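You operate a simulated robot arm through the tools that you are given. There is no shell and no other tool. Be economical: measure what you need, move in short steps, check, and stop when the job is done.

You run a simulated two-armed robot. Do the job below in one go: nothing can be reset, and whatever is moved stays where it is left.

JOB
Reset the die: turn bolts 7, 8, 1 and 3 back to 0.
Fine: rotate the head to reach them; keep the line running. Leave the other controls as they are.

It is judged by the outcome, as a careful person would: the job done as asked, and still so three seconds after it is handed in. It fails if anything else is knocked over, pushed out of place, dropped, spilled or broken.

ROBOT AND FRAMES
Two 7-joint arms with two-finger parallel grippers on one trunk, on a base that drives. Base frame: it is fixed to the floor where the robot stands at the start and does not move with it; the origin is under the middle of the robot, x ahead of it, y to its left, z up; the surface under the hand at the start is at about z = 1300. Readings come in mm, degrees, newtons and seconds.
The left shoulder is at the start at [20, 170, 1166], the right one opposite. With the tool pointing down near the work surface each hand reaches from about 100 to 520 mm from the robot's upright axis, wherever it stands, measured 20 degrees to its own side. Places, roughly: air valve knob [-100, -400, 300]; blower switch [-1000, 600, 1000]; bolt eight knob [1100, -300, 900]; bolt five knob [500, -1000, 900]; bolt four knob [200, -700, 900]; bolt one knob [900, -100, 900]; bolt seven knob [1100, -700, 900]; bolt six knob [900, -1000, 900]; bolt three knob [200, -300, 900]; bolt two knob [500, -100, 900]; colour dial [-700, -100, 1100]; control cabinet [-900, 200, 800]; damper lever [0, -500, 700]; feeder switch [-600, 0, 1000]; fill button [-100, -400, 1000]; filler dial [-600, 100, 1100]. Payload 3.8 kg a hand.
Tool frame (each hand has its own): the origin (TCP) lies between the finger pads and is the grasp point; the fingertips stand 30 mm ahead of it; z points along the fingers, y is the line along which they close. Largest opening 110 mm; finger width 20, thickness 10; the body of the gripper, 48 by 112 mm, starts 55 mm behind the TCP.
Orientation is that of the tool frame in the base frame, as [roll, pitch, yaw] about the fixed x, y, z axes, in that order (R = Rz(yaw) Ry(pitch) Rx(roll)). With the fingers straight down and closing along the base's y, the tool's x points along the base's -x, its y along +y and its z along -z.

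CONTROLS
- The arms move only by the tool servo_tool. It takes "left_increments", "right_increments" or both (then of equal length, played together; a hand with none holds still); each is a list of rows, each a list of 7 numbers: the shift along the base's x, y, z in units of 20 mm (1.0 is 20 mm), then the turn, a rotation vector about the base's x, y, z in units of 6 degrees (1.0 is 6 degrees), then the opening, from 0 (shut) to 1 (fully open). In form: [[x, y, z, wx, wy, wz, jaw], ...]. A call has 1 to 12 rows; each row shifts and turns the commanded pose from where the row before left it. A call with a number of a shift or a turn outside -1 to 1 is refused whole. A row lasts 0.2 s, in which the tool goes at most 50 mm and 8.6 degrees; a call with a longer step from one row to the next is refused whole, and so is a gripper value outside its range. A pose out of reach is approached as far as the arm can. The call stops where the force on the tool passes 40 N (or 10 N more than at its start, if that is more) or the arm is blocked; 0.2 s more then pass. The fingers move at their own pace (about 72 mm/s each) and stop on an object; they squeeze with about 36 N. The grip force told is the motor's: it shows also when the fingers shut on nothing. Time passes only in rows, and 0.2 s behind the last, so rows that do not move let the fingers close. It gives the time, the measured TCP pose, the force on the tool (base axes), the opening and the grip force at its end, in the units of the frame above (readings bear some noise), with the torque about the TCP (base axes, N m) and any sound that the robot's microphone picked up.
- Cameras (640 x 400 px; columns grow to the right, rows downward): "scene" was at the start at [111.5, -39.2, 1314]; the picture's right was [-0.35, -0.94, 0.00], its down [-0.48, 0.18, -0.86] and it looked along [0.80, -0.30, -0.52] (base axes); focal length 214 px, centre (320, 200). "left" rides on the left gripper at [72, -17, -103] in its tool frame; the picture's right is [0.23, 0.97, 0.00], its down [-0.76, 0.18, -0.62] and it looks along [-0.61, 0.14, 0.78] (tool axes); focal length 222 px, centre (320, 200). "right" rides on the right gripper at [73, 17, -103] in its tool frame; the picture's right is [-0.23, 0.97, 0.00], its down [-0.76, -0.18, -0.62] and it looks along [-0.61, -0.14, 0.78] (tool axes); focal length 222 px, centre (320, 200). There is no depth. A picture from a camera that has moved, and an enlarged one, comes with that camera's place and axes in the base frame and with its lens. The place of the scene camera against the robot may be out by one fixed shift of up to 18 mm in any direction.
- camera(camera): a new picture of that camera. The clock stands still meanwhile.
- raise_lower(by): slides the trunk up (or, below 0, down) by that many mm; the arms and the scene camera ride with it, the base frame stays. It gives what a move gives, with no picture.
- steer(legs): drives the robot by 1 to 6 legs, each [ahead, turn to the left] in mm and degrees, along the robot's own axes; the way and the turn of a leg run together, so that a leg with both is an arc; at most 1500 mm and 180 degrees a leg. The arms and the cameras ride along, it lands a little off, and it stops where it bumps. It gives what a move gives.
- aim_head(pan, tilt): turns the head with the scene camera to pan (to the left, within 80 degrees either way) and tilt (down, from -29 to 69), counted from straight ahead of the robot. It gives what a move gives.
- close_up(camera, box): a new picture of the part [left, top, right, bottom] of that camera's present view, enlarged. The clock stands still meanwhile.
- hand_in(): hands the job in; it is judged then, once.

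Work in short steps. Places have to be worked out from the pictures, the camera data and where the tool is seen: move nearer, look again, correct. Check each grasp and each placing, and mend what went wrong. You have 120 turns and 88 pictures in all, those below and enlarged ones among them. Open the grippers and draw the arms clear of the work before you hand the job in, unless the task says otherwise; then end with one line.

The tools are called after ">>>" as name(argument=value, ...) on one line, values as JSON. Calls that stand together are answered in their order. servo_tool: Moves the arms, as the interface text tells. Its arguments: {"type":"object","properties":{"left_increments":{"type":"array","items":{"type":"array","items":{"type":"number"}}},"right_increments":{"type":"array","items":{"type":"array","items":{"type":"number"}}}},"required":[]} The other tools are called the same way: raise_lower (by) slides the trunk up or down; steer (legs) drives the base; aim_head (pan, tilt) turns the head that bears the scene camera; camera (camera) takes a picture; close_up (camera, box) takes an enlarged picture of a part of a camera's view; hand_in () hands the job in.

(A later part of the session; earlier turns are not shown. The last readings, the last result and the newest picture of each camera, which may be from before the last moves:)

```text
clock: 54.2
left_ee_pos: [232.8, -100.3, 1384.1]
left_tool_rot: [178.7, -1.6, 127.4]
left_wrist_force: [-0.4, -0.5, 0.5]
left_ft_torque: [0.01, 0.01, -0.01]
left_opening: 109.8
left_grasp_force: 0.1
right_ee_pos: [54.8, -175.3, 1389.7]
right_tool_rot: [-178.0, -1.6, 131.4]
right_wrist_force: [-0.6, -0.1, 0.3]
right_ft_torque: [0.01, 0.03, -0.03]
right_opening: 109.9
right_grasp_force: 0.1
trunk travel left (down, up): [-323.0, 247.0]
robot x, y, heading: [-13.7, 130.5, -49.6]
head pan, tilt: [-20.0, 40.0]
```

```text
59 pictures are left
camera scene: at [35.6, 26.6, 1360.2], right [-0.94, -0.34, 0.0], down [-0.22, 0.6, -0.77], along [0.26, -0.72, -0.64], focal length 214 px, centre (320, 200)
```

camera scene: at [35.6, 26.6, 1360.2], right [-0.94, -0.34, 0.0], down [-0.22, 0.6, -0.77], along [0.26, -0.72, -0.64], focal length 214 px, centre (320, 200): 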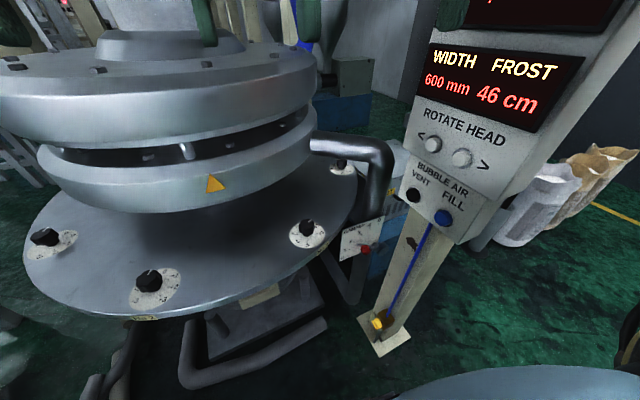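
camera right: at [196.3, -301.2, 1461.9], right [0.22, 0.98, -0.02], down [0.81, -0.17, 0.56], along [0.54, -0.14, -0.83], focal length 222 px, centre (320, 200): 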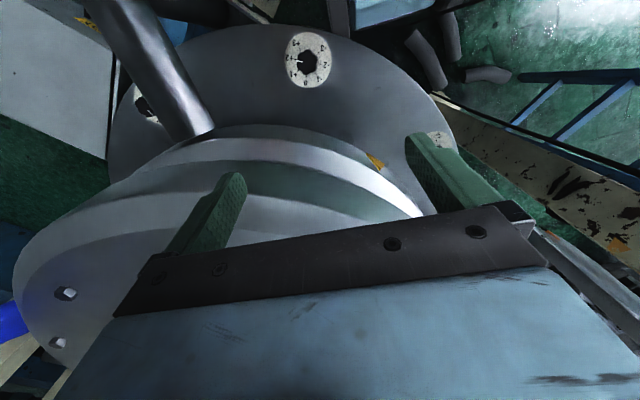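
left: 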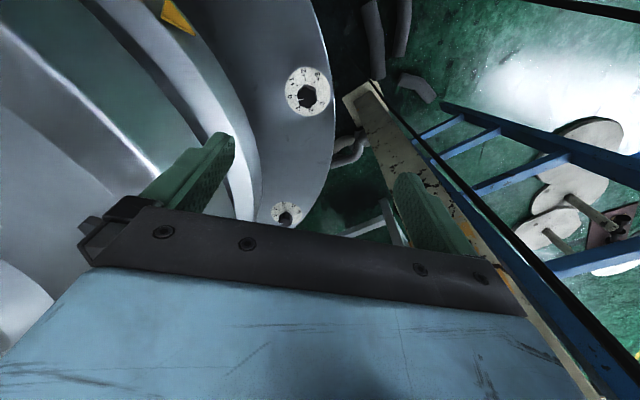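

Driving forward was stopped with no arm deflection, so the base bumped on something low. Looking down.

>>> aim_head(pan=30, tilt=60)

>>> camera(camera="scene")

>>> aim_head(pan=-70, tilt=60)

>>> camera(camera="scene")

```text
clock: 55.4
left_ee_pos: [234.9, -101.4, 1384.0]
left_tool_rot: [178.5, -1.7, 127.5]
left_wrist_force: [0.1, -0.1, 0.9]
left_ft_torque: [0.01, 0.04, 0.0]
left_opening: 110.2
left_grasp_force: 0.1
right_ee_pos: [54.4, -175.2, 1389.2]
right_tool_rot: [-178.0, -1.6, 131.4]
right_wrist_force: [0.5, -0.3, 1.3]
right_ft_torque: [0.01, 0.02, -0.02]
right_opening: 110.1
right_grasp_force: 0.0
trunk travel left (down, up): [-323.0, 247.0]
robot x, y, heading: [-10.7, 130.7, -49.8]
head pan, tilt: [30.0, 60.0]
```

```text
58 pictures are left
camera scene: at [68.9, 83.6, 1333.5], right [-0.34, -0.94, 0.0], down [-0.81, 0.29, -0.5], along [0.47, -0.17, -0.87], focal length 214 px, centre (320, 200)
```

scene: 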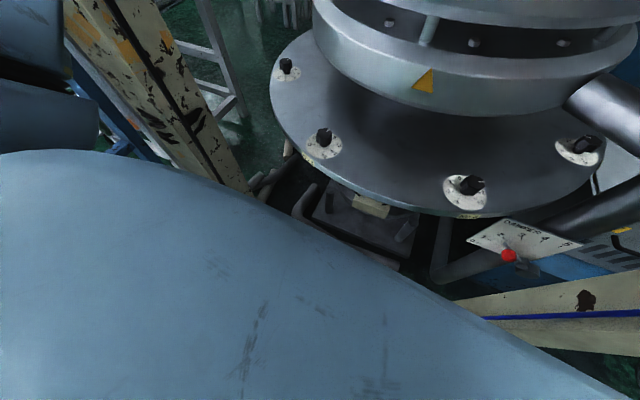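

```text
clock: 57.2
left_ee_pos: [235.0, -101.2, 1385.0]
left_tool_rot: [178.6, -1.6, 127.6]
left_wrist_force: [-0.1, -0.3, -0.4]
left_ft_torque: [-0.01, -0.04, 0.01]
left_opening: 110.2
left_grasp_force: 0.1
right_ee_pos: [54.1, -174.6, 1389.8]
right_tool_rot: [-177.9, -1.6, 131.4]
right_wrist_force: [-0.4, -0.1, -0.4]
right_ft_torque: [-0.02, -0.03, -0.03]
right_opening: 109.9
right_grasp_force: 0.1
trunk travel left (down, up): [-323.0, 247.0]
robot x, y, heading: [-16.2, 128.6, -49.7]
head pan, tilt: [-70.0, 60.0]
```

```text
57 pictures are left
camera scene: at [-26.9, 48.4, 1333.5], right [-0.87, 0.5, 0.0], down [0.43, 0.75, -0.5], along [-0.25, -0.43, -0.87], focal length 214 px, centre (320, 200)
```

scene: 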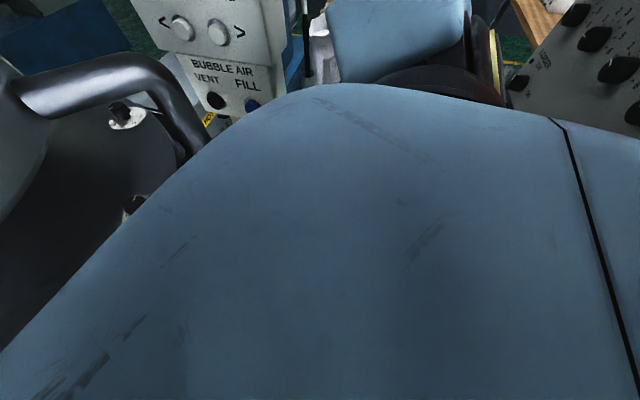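

Nothing obvious ahead. I'll test in small steps: a small right turn, then a short forward.

>>> steer(legs=[[0, -8]])

>>> steer(legs=[[30, 0]])

```text
clock: 58.2
left_ee_pos: [198.9, -135.2, 1383.7]
left_tool_rot: [178.7, -1.6, 119.6]
left_wrist_force: [0.3, 0.0, -0.4]
left_ft_torque: [0.02, -0.01, -0.02]
left_opening: 109.9
left_grasp_force: 0.2
right_ee_pos: [9.9, -183.1, 1389.4]
right_tool_rot: [-178.0, -1.6, 123.3]
right_wrist_force: [0.0, -0.2, -1.1]
right_ft_torque: [0.01, 0.0, 0.02]
right_opening: 110.3
right_grasp_force: 0.0
trunk travel left (down, up): [-323.0, 247.0]
robot x, y, heading: [-10.4, 132.1, -58.0]
head pan, tilt: [-70.0, 60.0]
```

```text
clock: 59.0
left_ee_pos: [215.6, -159.1, 1384.0]
left_tool_rot: [178.6, -1.6, 119.4]
left_wrist_force: [-0.7, -0.1, 0.7]
left_ft_torque: [0.03, -0.01, 0.0]
left_opening: 110.3
left_grasp_force: 0.1
right_ee_pos: [27.6, -206.8, 1389.9]
right_tool_rot: [-177.8, -1.6, 123.3]
right_wrist_force: [0.2, -0.4, 0.3]
right_ft_torque: [0.03, 0.01, -0.01]
right_opening: 110.2
right_grasp_force: 0.1
trunk travel left (down, up): [-323.0, 247.0]
robot x, y, heading: [4.5, 103.1, -57.9]
head pan, tilt: [-70.0, 60.0]
```

That worked. Continuing in small steps.

>>> steer(legs=[[0, -12], [30, 0], [25, 0]])

>>> aim_head(pan=-10, tilt=40)

>>> camera(camera="scene")

```text
clock: 61.0
left_ee_pos: [173.8, -247.1, 1384.3]
left_tool_rot: [178.6, -1.6, 107.4]
left_wrist_force: [0.7, 0.6, -0.8]
left_ft_torque: [-0.02, -0.01, -0.02]
left_opening: 109.9
left_grasp_force: 0.0
right_ee_pos: [-21.1, -255.9, 1389.7]
right_tool_rot: [-177.8, -1.5, 111.4]
right_wrist_force: [0.3, 0.2, -0.7]
right_ft_torque: [0.0, -0.01, 0.0]
right_opening: 110.0
right_grasp_force: 0.1
trunk travel left (down, up): [-323.0, 247.0]
robot x, y, heading: [21.4, 52.4, -69.9]
head pan, tilt: [-70.0, 60.0]
```

```text
clock: 62.4
left_ee_pos: [173.9, -247.5, 1383.4]
left_tool_rot: [178.6, -1.5, 107.4]
left_wrist_force: [-0.2, 0.0, 0.0]
left_ft_torque: [-0.01, 0.0, -0.03]
left_opening: 109.9
left_grasp_force: 0.1
right_ee_pos: [-20.9, -255.1, 1391.2]
right_tool_rot: [-177.9, -1.6, 111.4]
right_wrist_force: [-0.4, -0.4, -0.1]
right_ft_torque: [0.01, 0.02, 0.01]
right_opening: 109.9
right_grasp_force: 0.2
trunk travel left (down, up): [-323.0, 247.0]
robot x, y, heading: [20.1, 49.1, -69.8]
head pan, tilt: [-10.0, 40.0]
```

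```text
56 pictures are left
camera scene: at [48.9, -56.6, 1360.2], right [-0.98, -0.17, 0.0], down [-0.11, 0.63, -0.77], along [0.13, -0.75, -0.64], focal length 214 px, centre (320, 200)
```

scene: 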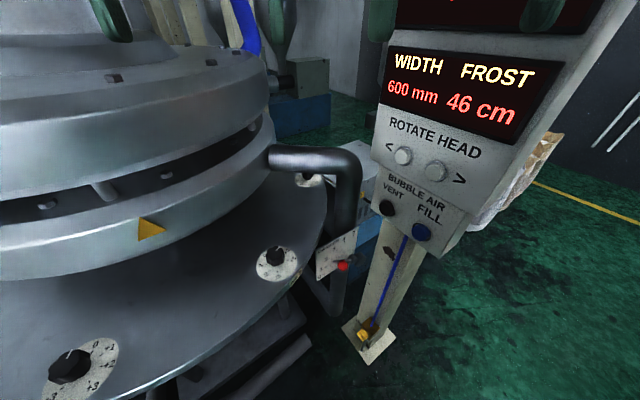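

Good stance: buttons to the right, slot 3 ahead-left. Lower the trunk for bolt work.

>>> raise_lower(by=-150)

>>> raise_lower(by=-150)

>>> camera(camera="scene")

>>> camera(camera="left")

```text
clock: 64.1
left_ee_pos: [175.5, -246.6, 1233.9]
left_tool_rot: [178.6, -1.7, 107.4]
left_wrist_force: [0.3, -0.9, 0.5]
left_ft_torque: [0.02, 0.02, -0.02]
left_opening: 109.9
left_grasp_force: 0.1
right_ee_pos: [-20.2, -256.4, 1239.5]
right_tool_rot: [-178.0, -1.5, 111.4]
right_wrist_force: [-0.5, 0.3, 0.0]
right_ft_torque: [-0.01, 0.0, 0.01]
right_opening: 110.1
right_grasp_force: 0.0
trunk travel left (down, up): [-173.0, 397.0]
robot x, y, heading: [17.9, 54.7, -69.8]
head pan, tilt: [-10.0, 40.0]
```

```text
clock: 65.8
left_ee_pos: [173.2, -246.1, 1084.8]
left_tool_rot: [178.6, -1.6, 107.4]
left_wrist_force: [-0.3, 0.0, 0.1]
left_ft_torque: [-0.03, -0.01, 0.04]
left_opening: 110.1
left_grasp_force: 0.1
right_ee_pos: [-20.2, -256.0, 1089.7]
right_tool_rot: [-177.9, -1.5, 111.4]
right_wrist_force: [-0.5, 0.3, 1.3]
right_ft_torque: [0.01, -0.04, 0.04]
right_opening: 110.0
right_grasp_force: 0.1
trunk travel left (down, up): [-23.0, 547.0]
robot x, y, heading: [21.5, 55.1, -70.0]
head pan, tilt: [-10.0, 40.0]
```

```text
55 pictures are left
camera scene: at [49.0, -56.7, 1060.3], right [-0.98, -0.18, 0.0], down [-0.11, 0.63, -0.77], along [0.13, -0.75, -0.64], focal length 214 px, centre (320, 200)
```

scene: 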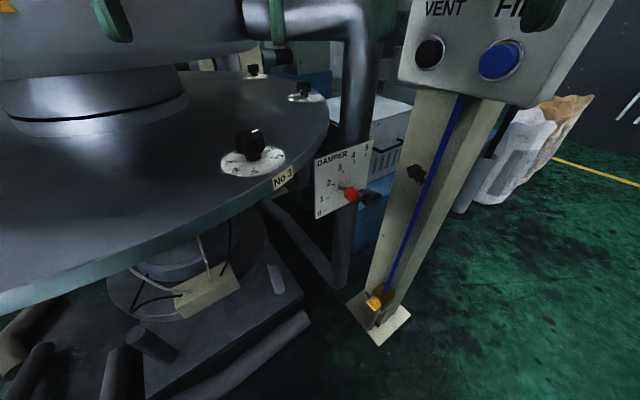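

```text
54 pictures are left
camera left: at [135.3, -185.6, 1188.6], right [0.86, 0.51, 0.03], down [0.39, -0.69, 0.61], along [0.33, -0.51, -0.8], focal length 222 px, centre (320, 200)
```

left: 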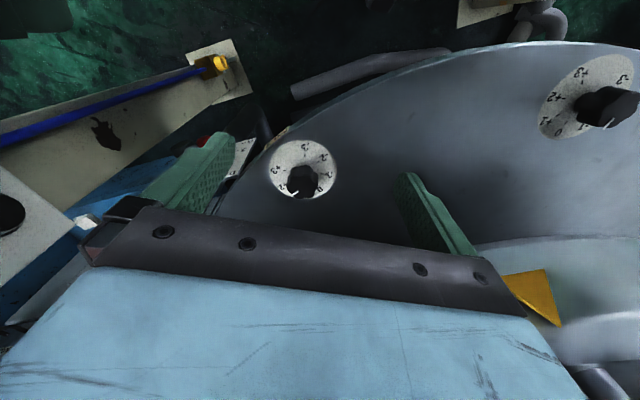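

Triangulated knob 3 at ≈(212,-346,903). Zooming to read its pointer.

>>> close_up(camera="left", box=[243, 123, 363, 223])

>>> close_up(camera="scene", box=[200, 110, 310, 200])

```text
4.00 times, centred on (303, 173) of left
camera zoom: at [135.3, -185.6, 1188.6], right [0.86, 0.51, 0.03], down [0.39, -0.69, 0.61], along [0.33, -0.51, -0.8], focal length 888 px, centre (388, 308)
```

zoom: 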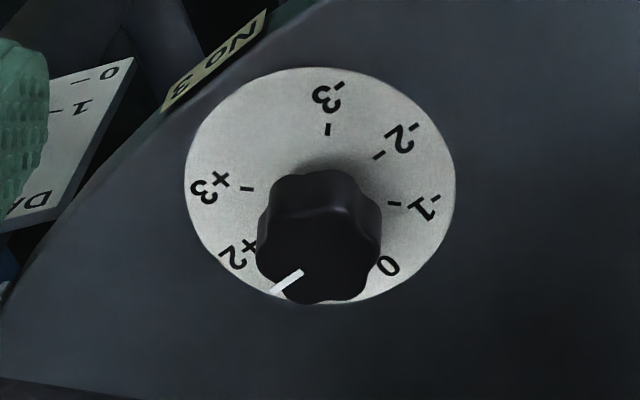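

```text
4.44 times, centred on (255, 155) of scene
camera zoom: at [49.0, -56.7, 1060.3], right [-0.98, -0.18, 0.0], down [-0.11, 0.63, -0.77], along [0.13, -0.75, -0.64], focal length 953 px, centre (609, 400)
```

zoom: 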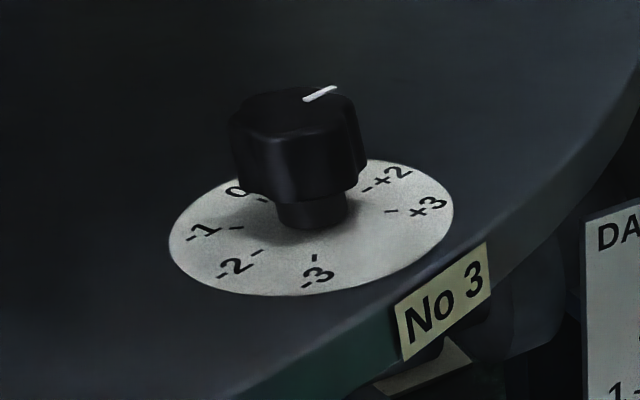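

Bolt 3's dial: 0 points to the die centre (az ≈ -22°), pointer at ≈ -112° = +2, so it needs +90° (CCW). Plate z≈871, knob top ≈927. Moving the left hand above it with jaw yaw pre-turned 42° clockwise.

>>> servo_tool(left_increments=[[0.28, -0.71, -0.6, -0.046, 0.02, -1, 1], [0.28, -0.71, -0.6, -0.046, 0.02, -1, 1], [0.28, -0.71, -0.6, -0.046, 0.02, -1, 1], [0.28, -0.71, -0.6, -0.046, 0.02, -1, 1], [0.28, -0.71, -0.6, -0.046, 0.02, -1, 1], [0.28, -0.71, -0.6, -0.046, 0.02, -1, 1], [0.28, -0.71, -0.6, -0.046, 0.02, -1, 1]])

>>> camera(camera="left")

>>> camera(camera="scene")

```text
clock: 67.5
left_ee_pos: [213.2, -347.7, 999.9]
left_tool_rot: [179.2, 0.4, 65.3]
left_wrist_force: [0.2, -0.2, 0.8]
left_ft_torque: [0.0, -0.01, 0.01]
left_opening: 109.7
left_grasp_force: 0.1
right_ee_pos: [-20.0, -256.3, 1089.3]
right_tool_rot: [-177.9, -1.5, 111.3]
right_wrist_force: [0.2, 0.1, 0.5]
right_ft_torque: [0.01, 0.03, -0.02]
right_opening: 109.9
right_grasp_force: 0.0
trunk travel left (down, up): [-23.0, 547.0]
robot x, y, heading: [18.3, 52.4, -69.8]
head pan, tilt: [-10.0, 40.0]
```

```text
51 pictures are left
camera left: at [228.0, -271.8, 1102.2], right [0.98, -0.2, 0.01], down [-0.16, -0.76, 0.63], along [-0.12, -0.62, -0.78], focal length 222 px, centre (320, 200)
```

left: 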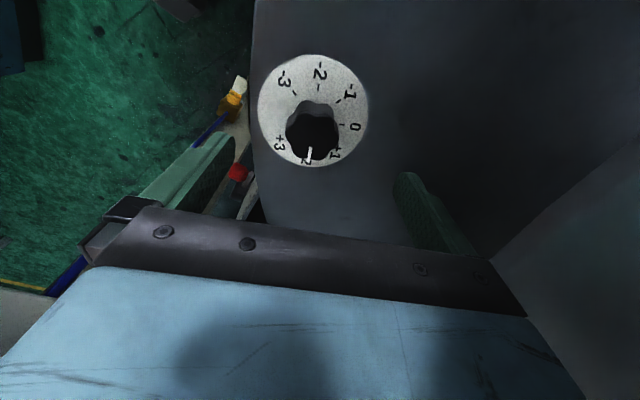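

```text
50 pictures are left
camera scene: at [49.1, -56.9, 1060.2], right [-0.98, -0.18, 0.0], down [-0.11, 0.63, -0.77], along [0.13, -0.75, -0.64], focal length 214 px, centre (320, 200)
```

scene: 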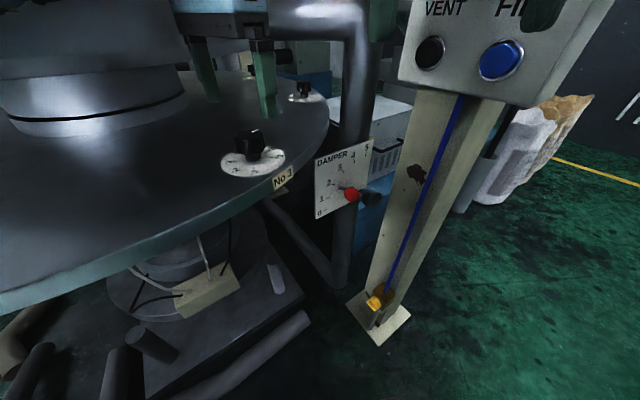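

Knob centre ≈(208,-345); pointer on +2 confirmed. Descend to z≈912.

>>> servo_tool(left_increments=[[-0.13, 0.07, -0.88, 0, 0, 0, 1], [-0.12, 0.06, -0.88, 0, 0, 0, 1], [0, 0, -0.88, 0, 0, 0, 1], [0, 0, -0.88, 0, 0, 0, 1], [0, 0, -0.88, 0, 0, 0, 1]])

>>> camera(camera="left")

>>> close_up(camera="scene", box=[160, 60, 340, 220])

```text
clock: 68.8
left_ee_pos: [204.4, -341.5, 919.3]
left_tool_rot: [178.6, 1.0, 65.2]
left_wrist_force: [0.2, 1.0, -0.3]
left_ft_torque: [-0.02, 0.0, 0.0]
left_opening: 110.2
left_grasp_force: 0.0
right_ee_pos: [-22.8, -253.2, 1090.4]
right_tool_rot: [-178.0, -1.3, 111.3]
right_wrist_force: [0.6, 0.1, -0.5]
right_ft_torque: [-0.01, -0.02, 0.04]
right_opening: 109.9
right_grasp_force: 0.0
trunk travel left (down, up): [-23.0, 547.0]
robot x, y, heading: [23.0, 53.9, -70.0]
head pan, tilt: [-10.0, 40.0]
stopped in row 5 (left hand): the force on the tool passed its limit at 45 N (the readings are from after the stop); the commanded pose is now the measured one
```

```text
49 pictures are left
camera left: at [218.8, -264.3, 1020.0], right [0.98, -0.2, 0.02], down [-0.17, -0.75, 0.64], along [-0.12, -0.63, -0.77], focal length 222 px, centre (320, 200)
```

left: 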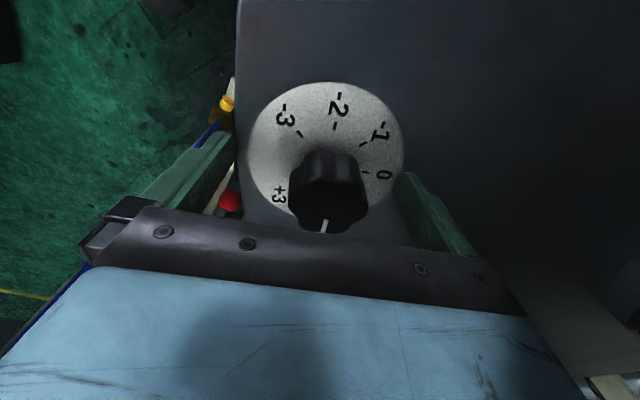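

```text
2.50 times, centred on (250, 140) of scene
camera zoom: at [46.7, -54.2, 1060.3], right [-0.98, -0.18, 0.0], down [-0.11, 0.63, -0.77], along [0.14, -0.76, -0.64], focal length 536 px, centre (495, 350)
```

zoom: 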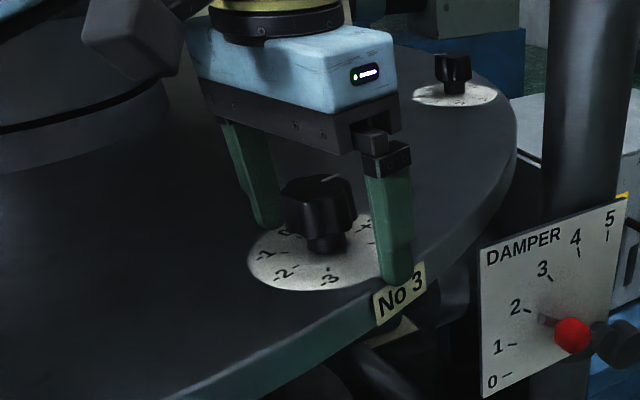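

Fingertips touched the plate (plate ≈887). Lift 6 mm and close on the knob.

>>> servo_tool(left_increments=[[0, 0, 0.3, 0, 0, 0, 1], [0, 0, 0, 0, 0, 0, 0.3], [0, 0, 0, 0, 0, 0, 0.3], [0, 0, 0, 0, 0, 0, 0], [0, 0, 0, 0, 0, 0, 0], [0, 0, 0, 0, 0, 0, 0]])

>>> camera(camera="left")

```text
clock: 69.8
left_ee_pos: [206.5, -343.4, 923.1]
left_tool_rot: [178.0, 0.6, 65.8]
left_wrist_force: [14.9, -8.4, 4.7]
left_ft_torque: [-0.43, 0.47, 0.03]
left_opening: 44.3
left_grasp_force: 36.0
right_ee_pos: [-23.0, -253.4, 1091.0]
right_tool_rot: [-177.8, -1.4, 111.5]
right_wrist_force: [-0.5, -0.4, -0.4]
right_ft_torque: [-0.01, 0.0, 0.02]
right_opening: 110.2
right_grasp_force: 0.1
trunk travel left (down, up): [-23.0, 547.0]
robot x, y, heading: [19.6, 57.9, -69.8]
head pan, tilt: [-10.0, 40.0]
stopped in row 5 (left hand): the force on the tool passed its limit at 48 N (the readings are from after the stop); the commanded pose is now the measured one
```

```text
47 pictures are left
camera left: at [220.0, -266.3, 1022.9], right [0.98, -0.19, 0.03], down [-0.17, -0.75, 0.64], along [-0.1, -0.63, -0.77], focal length 222 px, centre (320, 200)
```

left: 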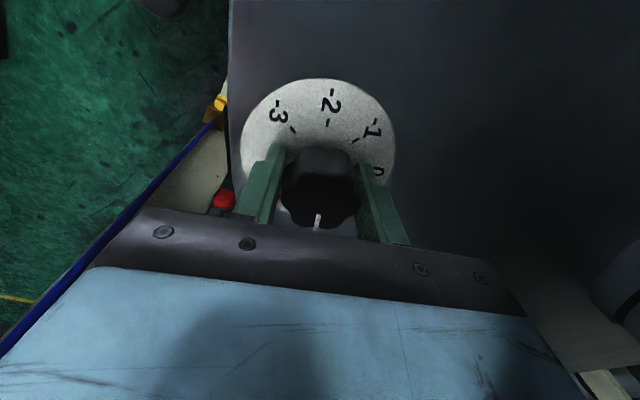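

Gripped (44 mm). Nudge toward relief and turn CCW 36° first.

>>> servo_tool(left_increments=[[0.08, -0.04, 0, 0, 0, 0.5, 0], [0, 0, 0, 0, 0, 1, 0], [0, 0, 0, 0, 0, 1, 0], [0, 0, 0, 0, 0, 1, 0], [0, 0, 0, 0, 0, 1, 0], [0, 0, 0, 0, 0, 1, 0], [0, 0, 0, 0, 0, 1, 0]])

>>> camera(camera="left")

```text
clock: 71.4
left_ee_pos: [207.7, -342.5, 921.9]
left_tool_rot: [178.3, 0.5, 104.6]
left_wrist_force: [-24.2, 11.8, -9.2]
left_ft_torque: [-0.76, 0.56, 0.0]
left_opening: 44.0
left_grasp_force: 45.0
right_ee_pos: [-24.3, -253.5, 1091.4]
right_tool_rot: [-178.0, -1.4, 111.5]
right_wrist_force: [-1.3, -0.2, 0.3]
right_ft_torque: [0.02, -0.03, 0.01]
right_opening: 110.1
right_grasp_force: 0.0
trunk travel left (down, up): [-23.0, 547.0]
robot x, y, heading: [21.1, 55.2, -70.1]
head pan, tilt: [-10.0, 40.0]
```

```text
46 pictures are left
camera left: at [170.4, -276.0, 1023.3], right [0.88, 0.47, 0.03], down [0.34, -0.69, 0.64], along [0.31, -0.55, -0.77], focal length 222 px, centre (320, 200)
```

left: 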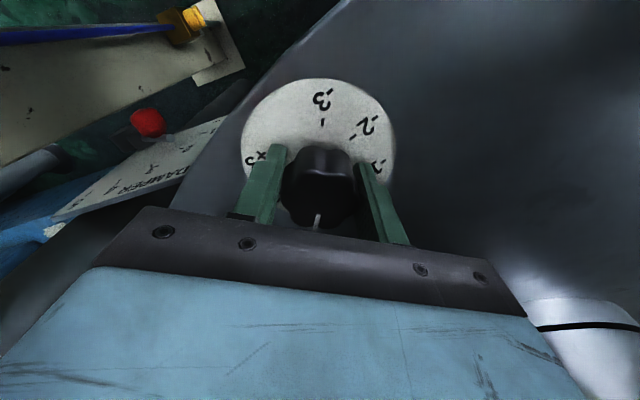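

The knob follows. Continue to yaw ≈155°.

>>> servo_tool(left_increments=[[-0.06, 0.03, 0, 0, 0, 0.8, 0], [0, 0, 0, 0, 0, 1, 0], [0, 0, 0, 0, 0, 1, 0], [0, 0, 0, 0, 0, 1, 0], [0, 0, 0, 0, 0, 1, 0], [0, 0, 0, 0, 0, 1, 0], [0, 0, 0, 0, 0, 1, 0], [0, 0, 0, 0, 0, 1, 0], [0, 0, 0, 0, 0, 0.6, 0]])

>>> camera(camera="left")

>>> close_up(camera="scene", box=[160, 60, 340, 220])

```text
clock: 73.4
left_ee_pos: [205.9, -343.1, 921.3]
left_tool_rot: [178.3, 0.9, 155.4]
left_wrist_force: [-5.5, -10.3, 14.4]
left_ft_torque: [-0.21, 0.79, -0.01]
left_opening: 44.2
left_grasp_force: 44.7
right_ee_pos: [-24.2, -254.2, 1089.9]
right_tool_rot: [-178.0, -1.5, 111.4]
right_wrist_force: [-0.3, 0.2, -0.2]
right_ft_torque: [0.0, 0.0, -0.04]
right_opening: 109.9
right_grasp_force: 0.1
trunk travel left (down, up): [-23.0, 547.0]
robot x, y, heading: [17.9, 57.4, -69.9]
head pan, tilt: [-10.0, 40.0]
```

```text
45 pictures are left
camera left: at [132.1, -330.0, 1022.8], right [0.2, 0.98, 0.03], down [0.75, -0.17, 0.64], along [0.63, -0.11, -0.77], focal length 222 px, centre (320, 200)
```

left: 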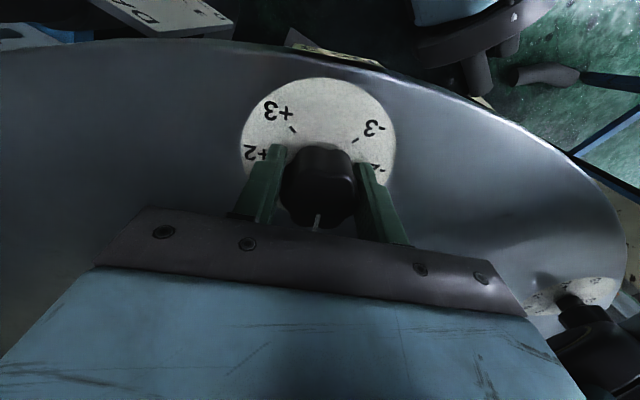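

```text
2.50 times, centred on (250, 140) of scene
camera zoom: at [45.1, -54.9, 1060.4], right [-0.98, -0.18, 0.0], down [-0.11, 0.63, -0.77], along [0.14, -0.76, -0.64], focal length 536 px, centre (495, 350)
```

zoom: 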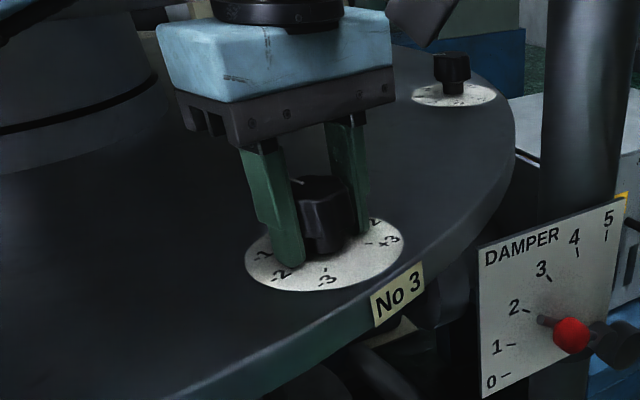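

Looks near zero. Open and rise to check.

>>> servo_tool(left_increments=[[0, 0, 0, 0, 0, 0, 0.5], [0, 0, 0, 0, 0, 0, 1], [0, 0, 0, 0, 0, 0, 1], [0, 0, 0, 0, 0, 0, 1], [0, 0, 1, 0, 0, 0, 1], [0, 0, 1, 0, 0, 0, 1], [0, 0, 1, 0, 0, 0, 1], [0, 0, 1, 0, 0, 0, 1]])

>>> close_up(camera="left", box=[240, 50, 400, 210])

```text
clock: 75.2
left_ee_pos: [210.8, -345.3, 1000.8]
left_tool_rot: [178.3, 0.6, 155.2]
left_wrist_force: [-0.4, 0.4, -0.1]
left_ft_torque: [-0.01, -0.02, 0.02]
left_opening: 110.0
left_grasp_force: 0.1
right_ee_pos: [-20.5, -255.2, 1090.9]
right_tool_rot: [-177.8, -1.5, 111.4]
right_wrist_force: [-0.2, 0.2, 0.1]
right_ft_torque: [0.0, 0.01, -0.01]
right_opening: 109.9
right_grasp_force: 0.1
trunk travel left (down, up): [-23.0, 547.0]
robot x, y, heading: [18.9, 56.9, -70.2]
head pan, tilt: [-10.0, 40.0]
```

```text
2.50 times, centred on (320, 130) of left
camera zoom: at [136.1, -331.4, 1102.9], right [0.2, 0.98, 0.03], down [0.75, -0.17, 0.64], along [0.63, -0.11, -0.77], focal length 555 px, centre (320, 375)
```

zoom: 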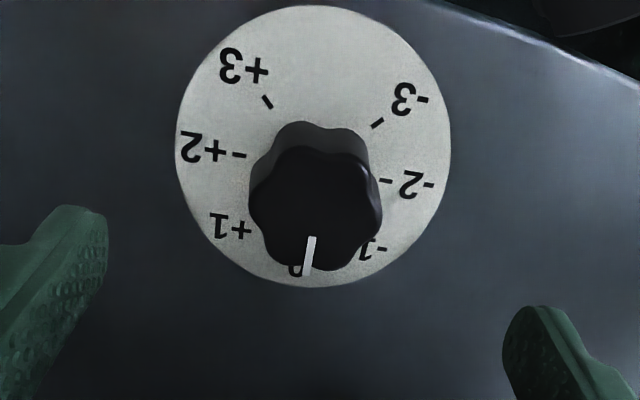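

Bolt 3 reads 0. Now the rotate button: raise the left hand a bit; tilt the right hand to point at the panel at a ~100 mm stand-off from '>' with fingers shut.

>>> servo_tool(right_increments=[[-0.13, -0.2, 0.4, -0.91, 0.42, 0, 0], [-0.13, -0.2, 0.4, -0.91, 0.42, 0, 0], [-0.13, -0.2, 0.4, -0.91, 0.42, 0, 0], [-0.13, -0.2, 0.4, -0.91, 0.42, 0, 0], [-0.13, -0.2, 0.4, -0.91, 0.42, 0, 0], [-0.13, -0.2, 0.4, -0.91, 0.42, 0, 0], [-0.13, -0.2, 0.4, -0.91, 0.42, 0, 0], [-0.13, -0.2, 0.4, -0.91, 0.42, 0, 0], [-0.13, -0.2, 0.4, -0.91, 0.42, 0, 0], [-0.13, -0.2, 0.4, -0.91, 0.42, 0, 0]], left_increments=[[0, 0, 1, 0, 0, 0, 1], [0, 0, 1, 0, 0, 0, 1], [0, 0, 0, 0, 0, 0, 1], [0, 0, 0, 0, 0, 0, 1], [0, 0, 0, 0, 0, 0, 1], [0, 0, 0, 0, 0, 0, 1], [0, 0, 0, 0, 0, 0, 1], [0, 0, 0, 0, 0, 0, 1], [0, 0, 0, 0, 0, 0, 1], [0, 0, 0, 0, 0, 0, 1]])

>>> camera(camera="right")

```text
clock: 76.7
left_ee_pos: [209.9, -344.4, 1041.4]
left_tool_rot: [178.3, 0.6, 155.2]
left_wrist_force: [0.2, -0.2, 0.2]
left_ft_torque: [-0.01, -0.05, 0.0]
left_opening: 110.0
left_grasp_force: 0.1
right_ee_pos: [-74.8, -283.0, 1118.2]
right_tool_rot: [-151.6, 22.6, 116.0]
right_wrist_force: [11.7, -9.6, 27.5]
right_ft_torque: [4.44, 0.44, -1.67]
right_opening: 0.0
right_grasp_force: 36.0
right hand out of reach, approached as far as the arm can: row 1, 2, 3, 4, 5, 6, 7
trunk travel left (down, up): [-23.0, 547.0]
robot x, y, heading: [17.9, 54.5, -69.9]
head pan, tilt: [-10.0, 40.0]
stopped in row 7 (right hand): the force on the tool passed its limit at 43 N (the readings are from after the stop); the commanded pose is now the measured one
```

```text
42 pictures are left
camera right: at [-59.9, -165.6, 1165.8], right [0.94, 0.03, -0.34], down [0.33, -0.35, 0.88], along [-0.1, -0.94, -0.34], focal length 222 px, centre (320, 200)
```

right: 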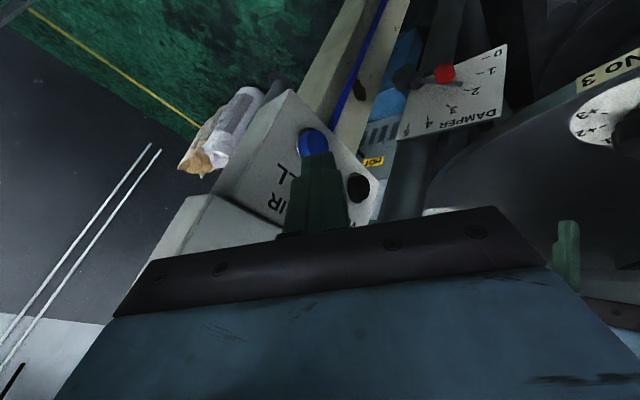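

The hand hit a self/reach limit when tilting so close to the body; a ~25° tilt suffices. I'll ease the tilt back while moving slightly toward the panel and up.

>>> servo_tool(right_increments=[[0, -0.4, 0, 0.91, -0.42, 0, 0], [0, -0.4, 0.5, 0.91, -0.42, 0, 0], [0, -0.2, 1, 0, 0, 0, 0], [0, 0, 1, 0, 0, 0, 0], [0, 0, 1, 0, 0, 0, 0]])

>>> camera(camera="right")

>>> aim_head(pan=-20, tilt=0)

>>> camera(camera="scene")

```text
clock: 77.8
left_ee_pos: [209.4, -345.7, 1040.6]
left_tool_rot: [178.4, 0.6, 155.2]
left_wrist_force: [1.1, 0.0, 0.2]
left_ft_torque: [-0.01, 0.01, 0.0]
left_opening: 110.0
left_grasp_force: 0.0
right_ee_pos: [-101.3, -303.4, 1157.8]
right_tool_rot: [-161.0, 14.7, 113.2]
right_wrist_force: [0.9, -0.1, -0.9]
right_ft_torque: [-0.02, 0.01, -0.04]
right_opening: 0.0
right_grasp_force: 36.1
right hand out of reach, approached as far as the arm can: row 3, 4, 5
trunk travel left (down, up): [-23.0, 547.0]
robot x, y, heading: [21.5, 57.3, -69.9]
head pan, tilt: [-10.0, 40.0]
```

```text
41 pictures are left
camera right: at [-91.6, -196.9, 1227.3], right [0.96, 0.09, -0.25], down [0.26, -0.51, 0.82], along [-0.06, -0.85, -0.52], focal length 222 px, centre (320, 200)
```

right: 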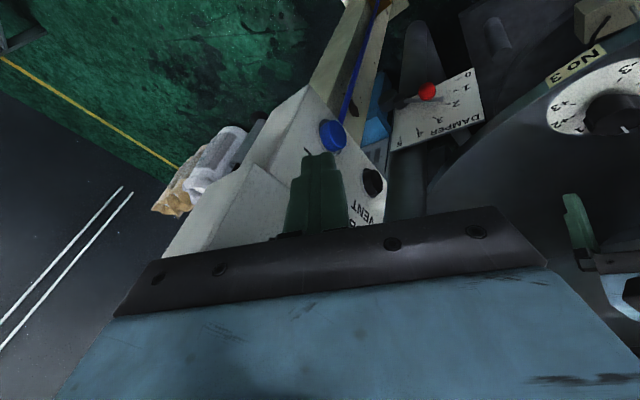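

```text
clock: 78.9
left_ee_pos: [209.0, -344.2, 1042.0]
left_tool_rot: [178.3, 0.6, 155.1]
left_wrist_force: [0.4, 0.3, 0.7]
left_ft_torque: [-0.01, -0.01, 0.03]
left_opening: 110.2
left_grasp_force: 0.2
right_ee_pos: [-100.7, -303.7, 1157.7]
right_tool_rot: [-161.0, 14.8, 113.2]
right_wrist_force: [-0.2, -0.7, 0.3]
right_ft_torque: [0.01, -0.04, 0.04]
right_opening: 0.2
right_grasp_force: 36.0
trunk travel left (down, up): [-23.0, 547.0]
robot x, y, heading: [20.6, 55.4, -70.1]
head pan, tilt: [-20.0, 0.0]
```

```text
40 pictures are left
camera scene: at [33.8, -62.9, 1123.8], right [-1.0, 0.0, 0.0], down [0.0, 0.0, -1.0], along [0.0, -1.0, 0.0], focal length 214 px, centre (320, 200)
```

scene: 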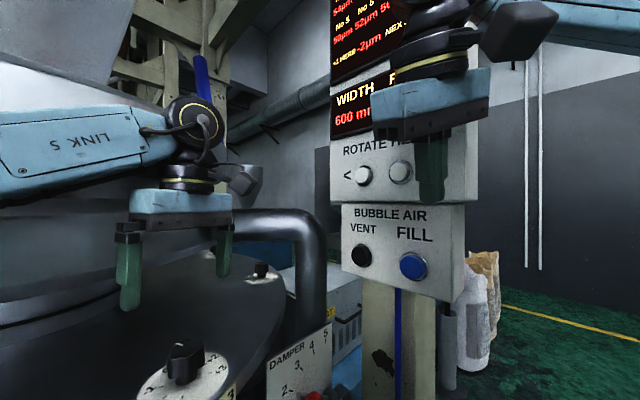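

Clear view now. Raising the trunk 100 mm gives the right arm the height it lacks; then approach '>' to a 25 mm standoff.

>>> raise_lower(by=100)

>>> servo_tool(right_increments=[[0.36, -0.64, -0.76, 0, 0, 0, 0], [0.36, -0.64, -0.76, 0, 0, 0, 0], [0.36, -0.64, -0.76, 0, 0, 0, 0], [0.36, -0.64, -0.76, 0, 0, 0, 0]])

>>> camera(camera="scene")

```text
clock: 80.2
left_ee_pos: [209.7, -345.3, 1140.3]
left_tool_rot: [178.1, 0.7, 155.0]
left_wrist_force: [0.5, 0.2, -0.7]
left_ft_torque: [0.01, 0.02, 0.01]
left_opening: 110.0
left_grasp_force: 0.1
right_ee_pos: [-100.2, -303.5, 1257.7]
right_tool_rot: [-161.0, 14.8, 113.2]
right_wrist_force: [-0.3, -0.1, 0.5]
right_ft_torque: [0.03, -0.02, 0.02]
right_opening: 0.2
right_grasp_force: 36.1
trunk travel left (down, up): [-123.0, 447.0]
robot x, y, heading: [19.1, 53.0, -70.1]
head pan, tilt: [-20.0, 0.0]
```

```text
clock: 81.2
left_ee_pos: [210.4, -343.7, 1141.2]
left_tool_rot: [178.4, 0.5, 155.1]
left_wrist_force: [0.6, 0.2, 0.9]
left_ft_torque: [0.04, 0.01, 0.0]
left_opening: 109.9
left_grasp_force: 0.1
right_ee_pos: [-70.1, -352.2, 1197.0]
right_tool_rot: [-160.9, 14.8, 113.2]
right_wrist_force: [5.0, 5.0, 2.1]
right_ft_torque: [-0.4, 0.41, -0.09]
right_opening: 0.0
right_grasp_force: 35.9
trunk travel left (down, up): [-123.0, 447.0]
robot x, y, heading: [19.3, 56.3, -69.9]
head pan, tilt: [-20.0, 0.0]
```

```text
39 pictures are left
camera scene: at [34.5, -61.8, 1224.0], right [-1.0, 0.0, 0.0], down [0.0, 0.0, -1.0], along [0.0, -1.0, 0.0], focal length 214 px, centre (320, 200)
```

scene: 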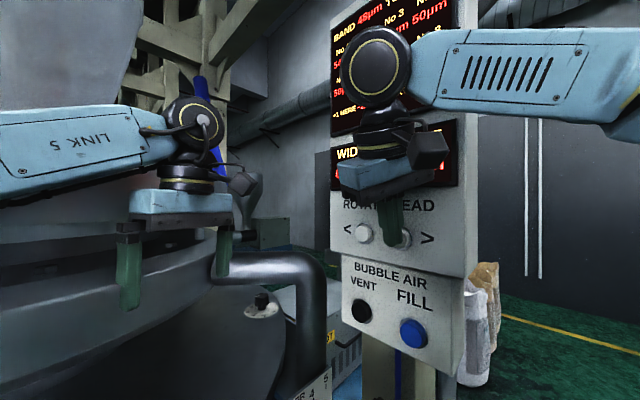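

The fingertip is already touching the '>' button (≈7 N). Press a few mm more and see what happens.

>>> servo_tool(right_increments=[[-0.1, -0.2, 0, 0, 0, 0, 0], [-0.1, -0.2, 0, 0, 0, 0, 0], [0, 0, 0, 0, 0, 0, 0], [0, 0, 0, 0, 0, 0, 0]])

>>> camera(camera="scene")

```text
clock: 81.8
left_ee_pos: [210.8, -340.8, 1142.0]
left_tool_rot: [178.3, 0.6, 155.2]
left_wrist_force: [0.2, 0.4, -0.5]
left_ft_torque: [-0.02, 0.01, -0.02]
left_opening: 110.0
left_grasp_force: 0.0
right_ee_pos: [-71.4, -352.7, 1197.6]
right_tool_rot: [-160.9, 14.8, 113.7]
right_wrist_force: [6.2, 16.7, 0.3]
right_ft_torque: [-1.28, 0.5, -0.42]
right_opening: 0.0
right_grasp_force: 36.1
trunk travel left (down, up): [-123.0, 447.0]
robot x, y, heading: [19.0, 55.2, -69.7]
head pan, tilt: [-20.0, 0.0]
stopped in row 2 (right hand): the force on the tool passed its limit at 44 N (the readings are from after the stop); the commanded pose is now the measured one
```

```text
38 pictures are left
camera scene: at [35.0, -59.0, 1224.3], right [-1.0, 0.0, 0.0], down [0.0, 0.0, -1.0], along [0.0, -1.0, 0.0], focal length 214 px, centre (320, 200)
```

scene: 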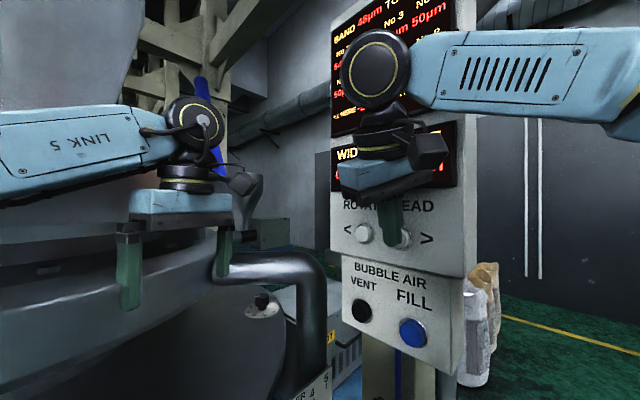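

The die's spacers look shifted; check the bolts' plate.

>>> aim_head(pan=10, tilt=45)

>>> camera(camera="scene")

```text
clock: 82.9
left_ee_pos: [213.1, -340.0, 1141.7]
left_tool_rot: [178.5, 0.6, 155.1]
left_wrist_force: [0.3, 1.3, 0.4]
left_ft_torque: [0.02, 0.03, -0.02]
left_opening: 109.9
left_grasp_force: 0.0
right_ee_pos: [-70.9, -352.7, 1198.0]
right_tool_rot: [-160.8, 14.6, 113.6]
right_wrist_force: [11.5, 27.5, 0.4]
right_ft_torque: [-2.03, 0.9, -0.59]
right_opening: 0.0
right_grasp_force: 35.8
trunk travel left (down, up): [-123.0, 447.0]
robot x, y, heading: [19.0, 54.6, -69.8]
head pan, tilt: [10.0, 45.0]
```

```text
37 pictures are left
camera scene: at [76.4, -38.6, 1153.3], right [-0.87, -0.5, 0.0], down [-0.36, 0.61, -0.71], along [0.35, -0.61, -0.7], focal length 214 px, centre (320, 200)
```

scene: 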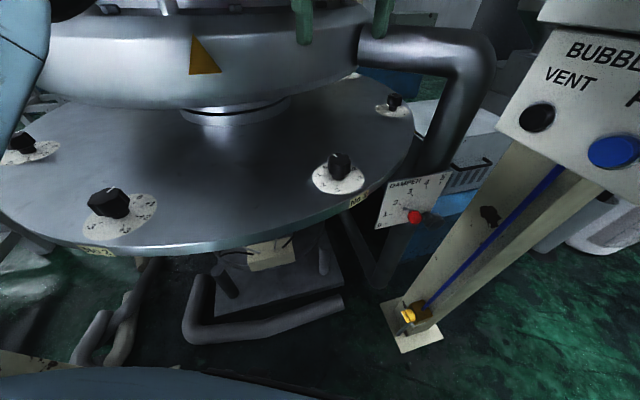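

>>> close_up(camera="scene", box=[60, 120, 400, 270])

```text
1.88 times, centred on (230, 195) of scene
camera zoom: at [76.4, -38.6, 1153.3], right [-0.87, -0.5, 0.0], down [-0.36, 0.61, -0.71], along [0.35, -0.61, -0.7], focal length 404 px, centre (489, 209)
```

zoom: 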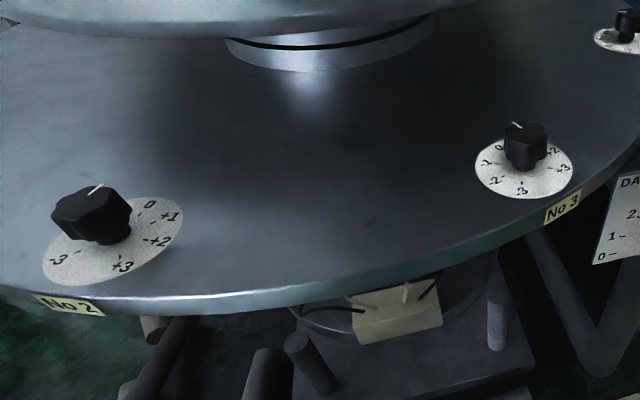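

No. 3 is still in slot 3. Zooming to see whether the finger is truly on the button.

>>> aim_head(pan=-20, tilt=10)

>>> close_up(camera="scene", box=[310, 120, 470, 220])

>>> close_up(camera="right", box=[200, 100, 440, 250])

```text
clock: 84.0
left_ee_pos: [212.3, -340.3, 1142.5]
left_tool_rot: [178.5, 0.5, 155.1]
left_wrist_force: [-1.2, 0.1, 0.2]
left_ft_torque: [0.0, -0.01, 0.01]
left_opening: 110.1
left_grasp_force: 0.1
right_ee_pos: [-71.1, -353.6, 1198.2]
right_tool_rot: [-160.8, 14.6, 113.6]
right_wrist_force: [14.1, 27.6, -1.6]
right_ft_torque: [-2.03, 1.03, -0.56]
right_opening: 0.3
right_grasp_force: 36.1
trunk travel left (down, up): [-123.0, 447.0]
robot x, y, heading: [23.1, 56.1, -69.8]
head pan, tilt: [-20.0, 10.0]
```

```text
4.00 times, centred on (390, 170) of scene
camera zoom: at [36.2, -61.0, 1208.2], right [-1.0, 0.0, 0.0], down [0.0, 0.17, -0.99], along [0.0, -0.99, -0.17], focal length 858 px, centre (40, 320)
```

zoom: 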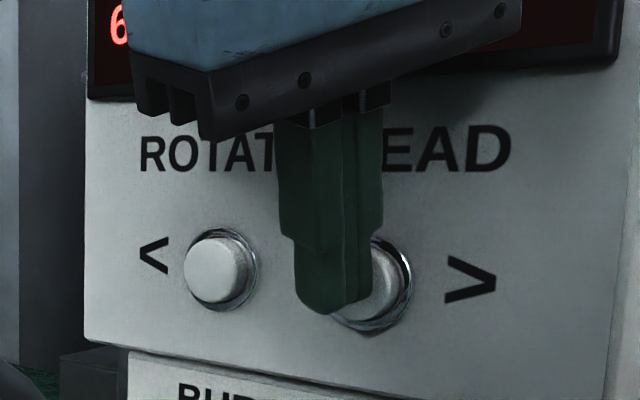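

```text
2.67 times, centred on (320, 175) of right
camera zoom: at [-61.7, -247.0, 1267.3], right [0.96, 0.09, -0.25], down [0.26, -0.51, 0.82], along [-0.05, -0.85, -0.52], focal length 592 px, centre (320, 267)
```

zoom: 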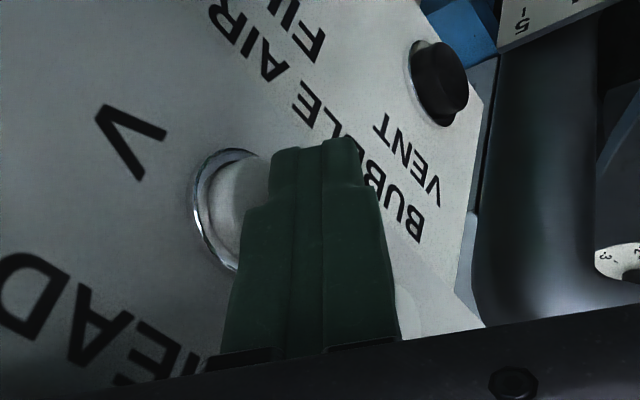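

The finger is off-centre to the left of the button by ~13 mm. Back off, shift right along the panel, press again.

>>> servo_tool(right_increments=[[0.15, 0.35, 0, 0, 0, 0, 0], [-0.6, 0.28, 0, 0, 0, 0, 0], [-0.1, -0.22, 0, 0, 0, 0, 0], [-0.1, -0.22, 0, 0, 0, 0, 0], [-0.1, -0.22, 0, 0, 0, 0, 0], [-0.06, -0.14, 0, 0, 0, 0, 0], [-0.06, -0.14, 0, 0, 0, 0, 0]])

>>> close_up(camera="scene", box=[310, 120, 470, 220])

```text
clock: 84.9
left_ee_pos: [212.4, -341.6, 1141.2]
left_tool_rot: [178.4, 0.5, 155.2]
left_wrist_force: [0.0, 0.7, -0.7]
left_ft_torque: [-0.04, 0.01, 0.0]
left_opening: 110.0
left_grasp_force: 0.1
right_ee_pos: [-77.4, -345.8, 1195.5]
right_tool_rot: [-160.8, 14.2, 114.2]
right_wrist_force: [13.0, 13.9, 0.7]
right_ft_torque: [-1.08, 1.02, -0.14]
right_opening: 0.1
right_grasp_force: 35.9
trunk travel left (down, up): [-123.0, 447.0]
robot x, y, heading: [19.5, 57.0, -69.6]
head pan, tilt: [-20.0, 10.0]
stopped in row 4 (right hand): the force on the tool passed its limit at 44 N (the readings are from after the stop); the commanded pose is now the measured one
```

```text
4.00 times, centred on (390, 170) of scene
camera zoom: at [36.7, -62.3, 1208.2], right [-1.0, 0.0, 0.0], down [0.0, 0.17, -0.99], along [0.0, -0.99, -0.17], focal length 858 px, centre (40, 320)
```

zoom: 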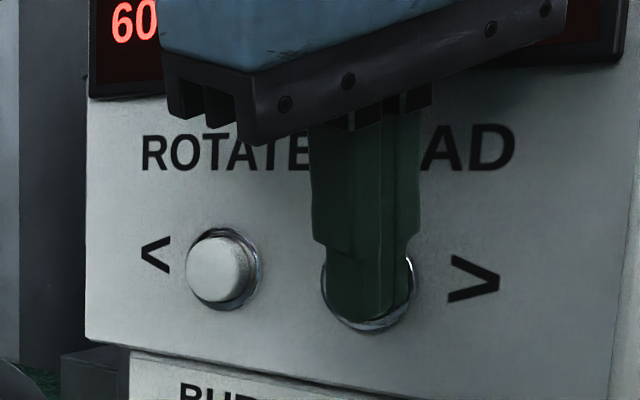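

Centred and pressed to 44 N. Check the die.

>>> aim_head(pan=10, tilt=45)

>>> close_up(camera="scene", box=[60, 120, 400, 270])

```text
clock: 85.9
left_ee_pos: [213.7, -339.7, 1141.1]
left_tool_rot: [178.5, 0.6, 155.2]
left_wrist_force: [0.4, -0.7, -0.1]
left_ft_torque: [-0.01, -0.04, 0.0]
left_opening: 109.8
left_grasp_force: 0.0
right_ee_pos: [-77.4, -345.5, 1196.1]
right_tool_rot: [-160.7, 14.2, 114.1]
right_wrist_force: [22.3, 23.9, -0.5]
right_ft_torque: [-1.72, 1.59, -0.29]
right_opening: 0.0
right_grasp_force: 35.9
trunk travel left (down, up): [-123.0, 447.0]
robot x, y, heading: [22.4, 55.5, -69.7]
head pan, tilt: [10.0, 45.0]
```

```text
1.88 times, centred on (230, 195) of scene
camera zoom: at [78.2, -38.9, 1153.1], right [-0.86, -0.5, 0.0], down [-0.36, 0.61, -0.71], along [0.35, -0.61, -0.71], focal length 404 px, centre (489, 209)
```

zoom: 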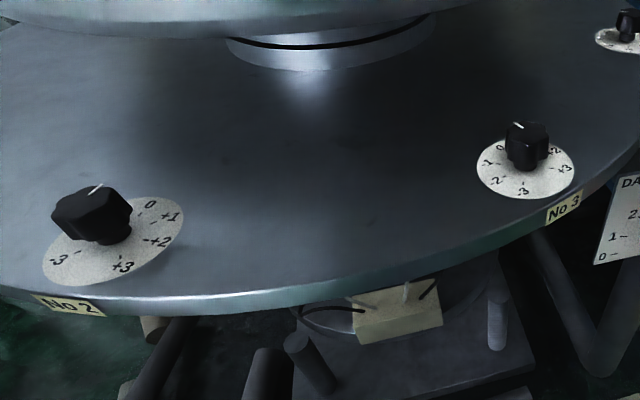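

No rotation yet. Back off (perhaps it acts on a clean press/release), then look again.

>>> servo_tool(right_increments=[[0.4, 0.5, 0, 0, 0, 0, 0], [0.4, 0.5, 0, 0, 0, 0, 0], [0, 0, 0, 0, 0, 0, 0], [0, 0, 0, 0, 0, 0, 0], [0, 0, 0, 0, 0, 0, 0]])

>>> camera(camera="scene")

>>> aim_head(pan=-20, tilt=10)

>>> close_up(camera="scene", box=[310, 120, 470, 220])

```text
clock: 87.1
left_ee_pos: [210.9, -343.6, 1140.2]
left_tool_rot: [178.2, 0.5, 155.2]
left_wrist_force: [0.3, -0.6, 0.1]
left_ft_torque: [0.01, -0.01, -0.01]
left_opening: 110.2
left_grasp_force: 0.1
right_ee_pos: [-67.3, -329.0, 1194.7]
right_tool_rot: [-161.2, 14.2, 113.8]
right_wrist_force: [-1.2, -0.4, 0.3]
right_ft_torque: [0.01, 0.01, -0.02]
right_opening: 0.0
right_grasp_force: 36.2
trunk travel left (down, up): [-123.0, 447.0]
robot x, y, heading: [20.7, 53.9, -69.9]
head pan, tilt: [10.0, 45.0]
```

```text
31 pictures are left
camera scene: at [74.9, -42.3, 1152.9], right [-0.86, -0.5, 0.0], down [-0.36, 0.61, -0.71], along [0.36, -0.61, -0.71], focal length 214 px, centre (320, 200)
```

scene: 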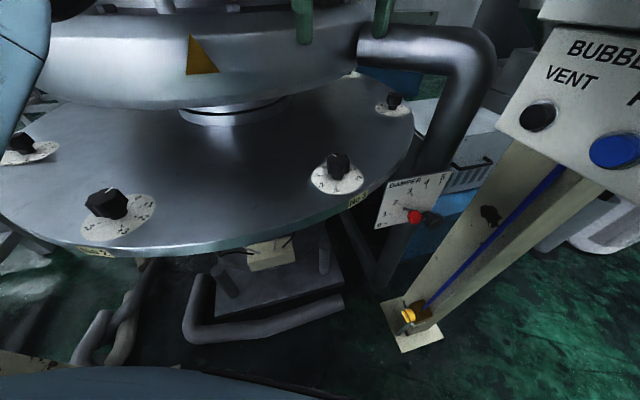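

```text
clock: 88.1
left_ee_pos: [210.4, -344.0, 1140.8]
left_tool_rot: [178.2, 0.7, 155.2]
left_wrist_force: [0.2, 0.6, 0.2]
left_ft_torque: [0.02, -0.01, -0.03]
left_opening: 110.2
left_grasp_force: 0.1
right_ee_pos: [-66.1, -329.9, 1194.3]
right_tool_rot: [-161.1, 14.2, 113.7]
right_wrist_force: [0.4, 1.1, 0.0]
right_ft_torque: [0.0, 0.01, 0.02]
right_opening: 0.0
right_grasp_force: 35.2
trunk travel left (down, up): [-123.0, 447.0]
robot x, y, heading: [20.3, 56.6, -69.8]
head pan, tilt: [-20.0, 10.0]
```

```text
4.00 times, centred on (390, 170) of scene
camera zoom: at [34.4, -65.1, 1207.8], right [-1.0, 0.0, 0.0], down [0.0, 0.17, -0.98], along [0.0, -0.98, -0.17], focal length 858 px, centre (40, 320)
```

zoom: 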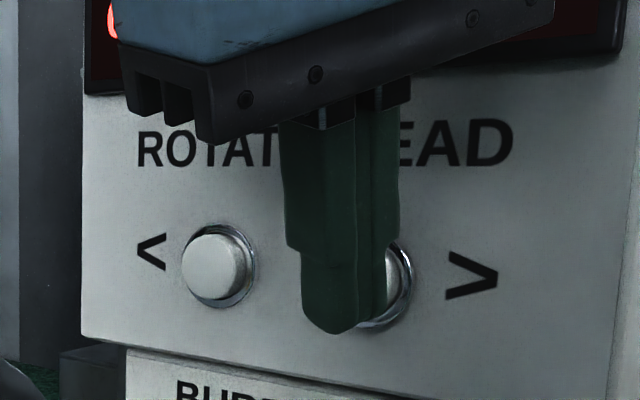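

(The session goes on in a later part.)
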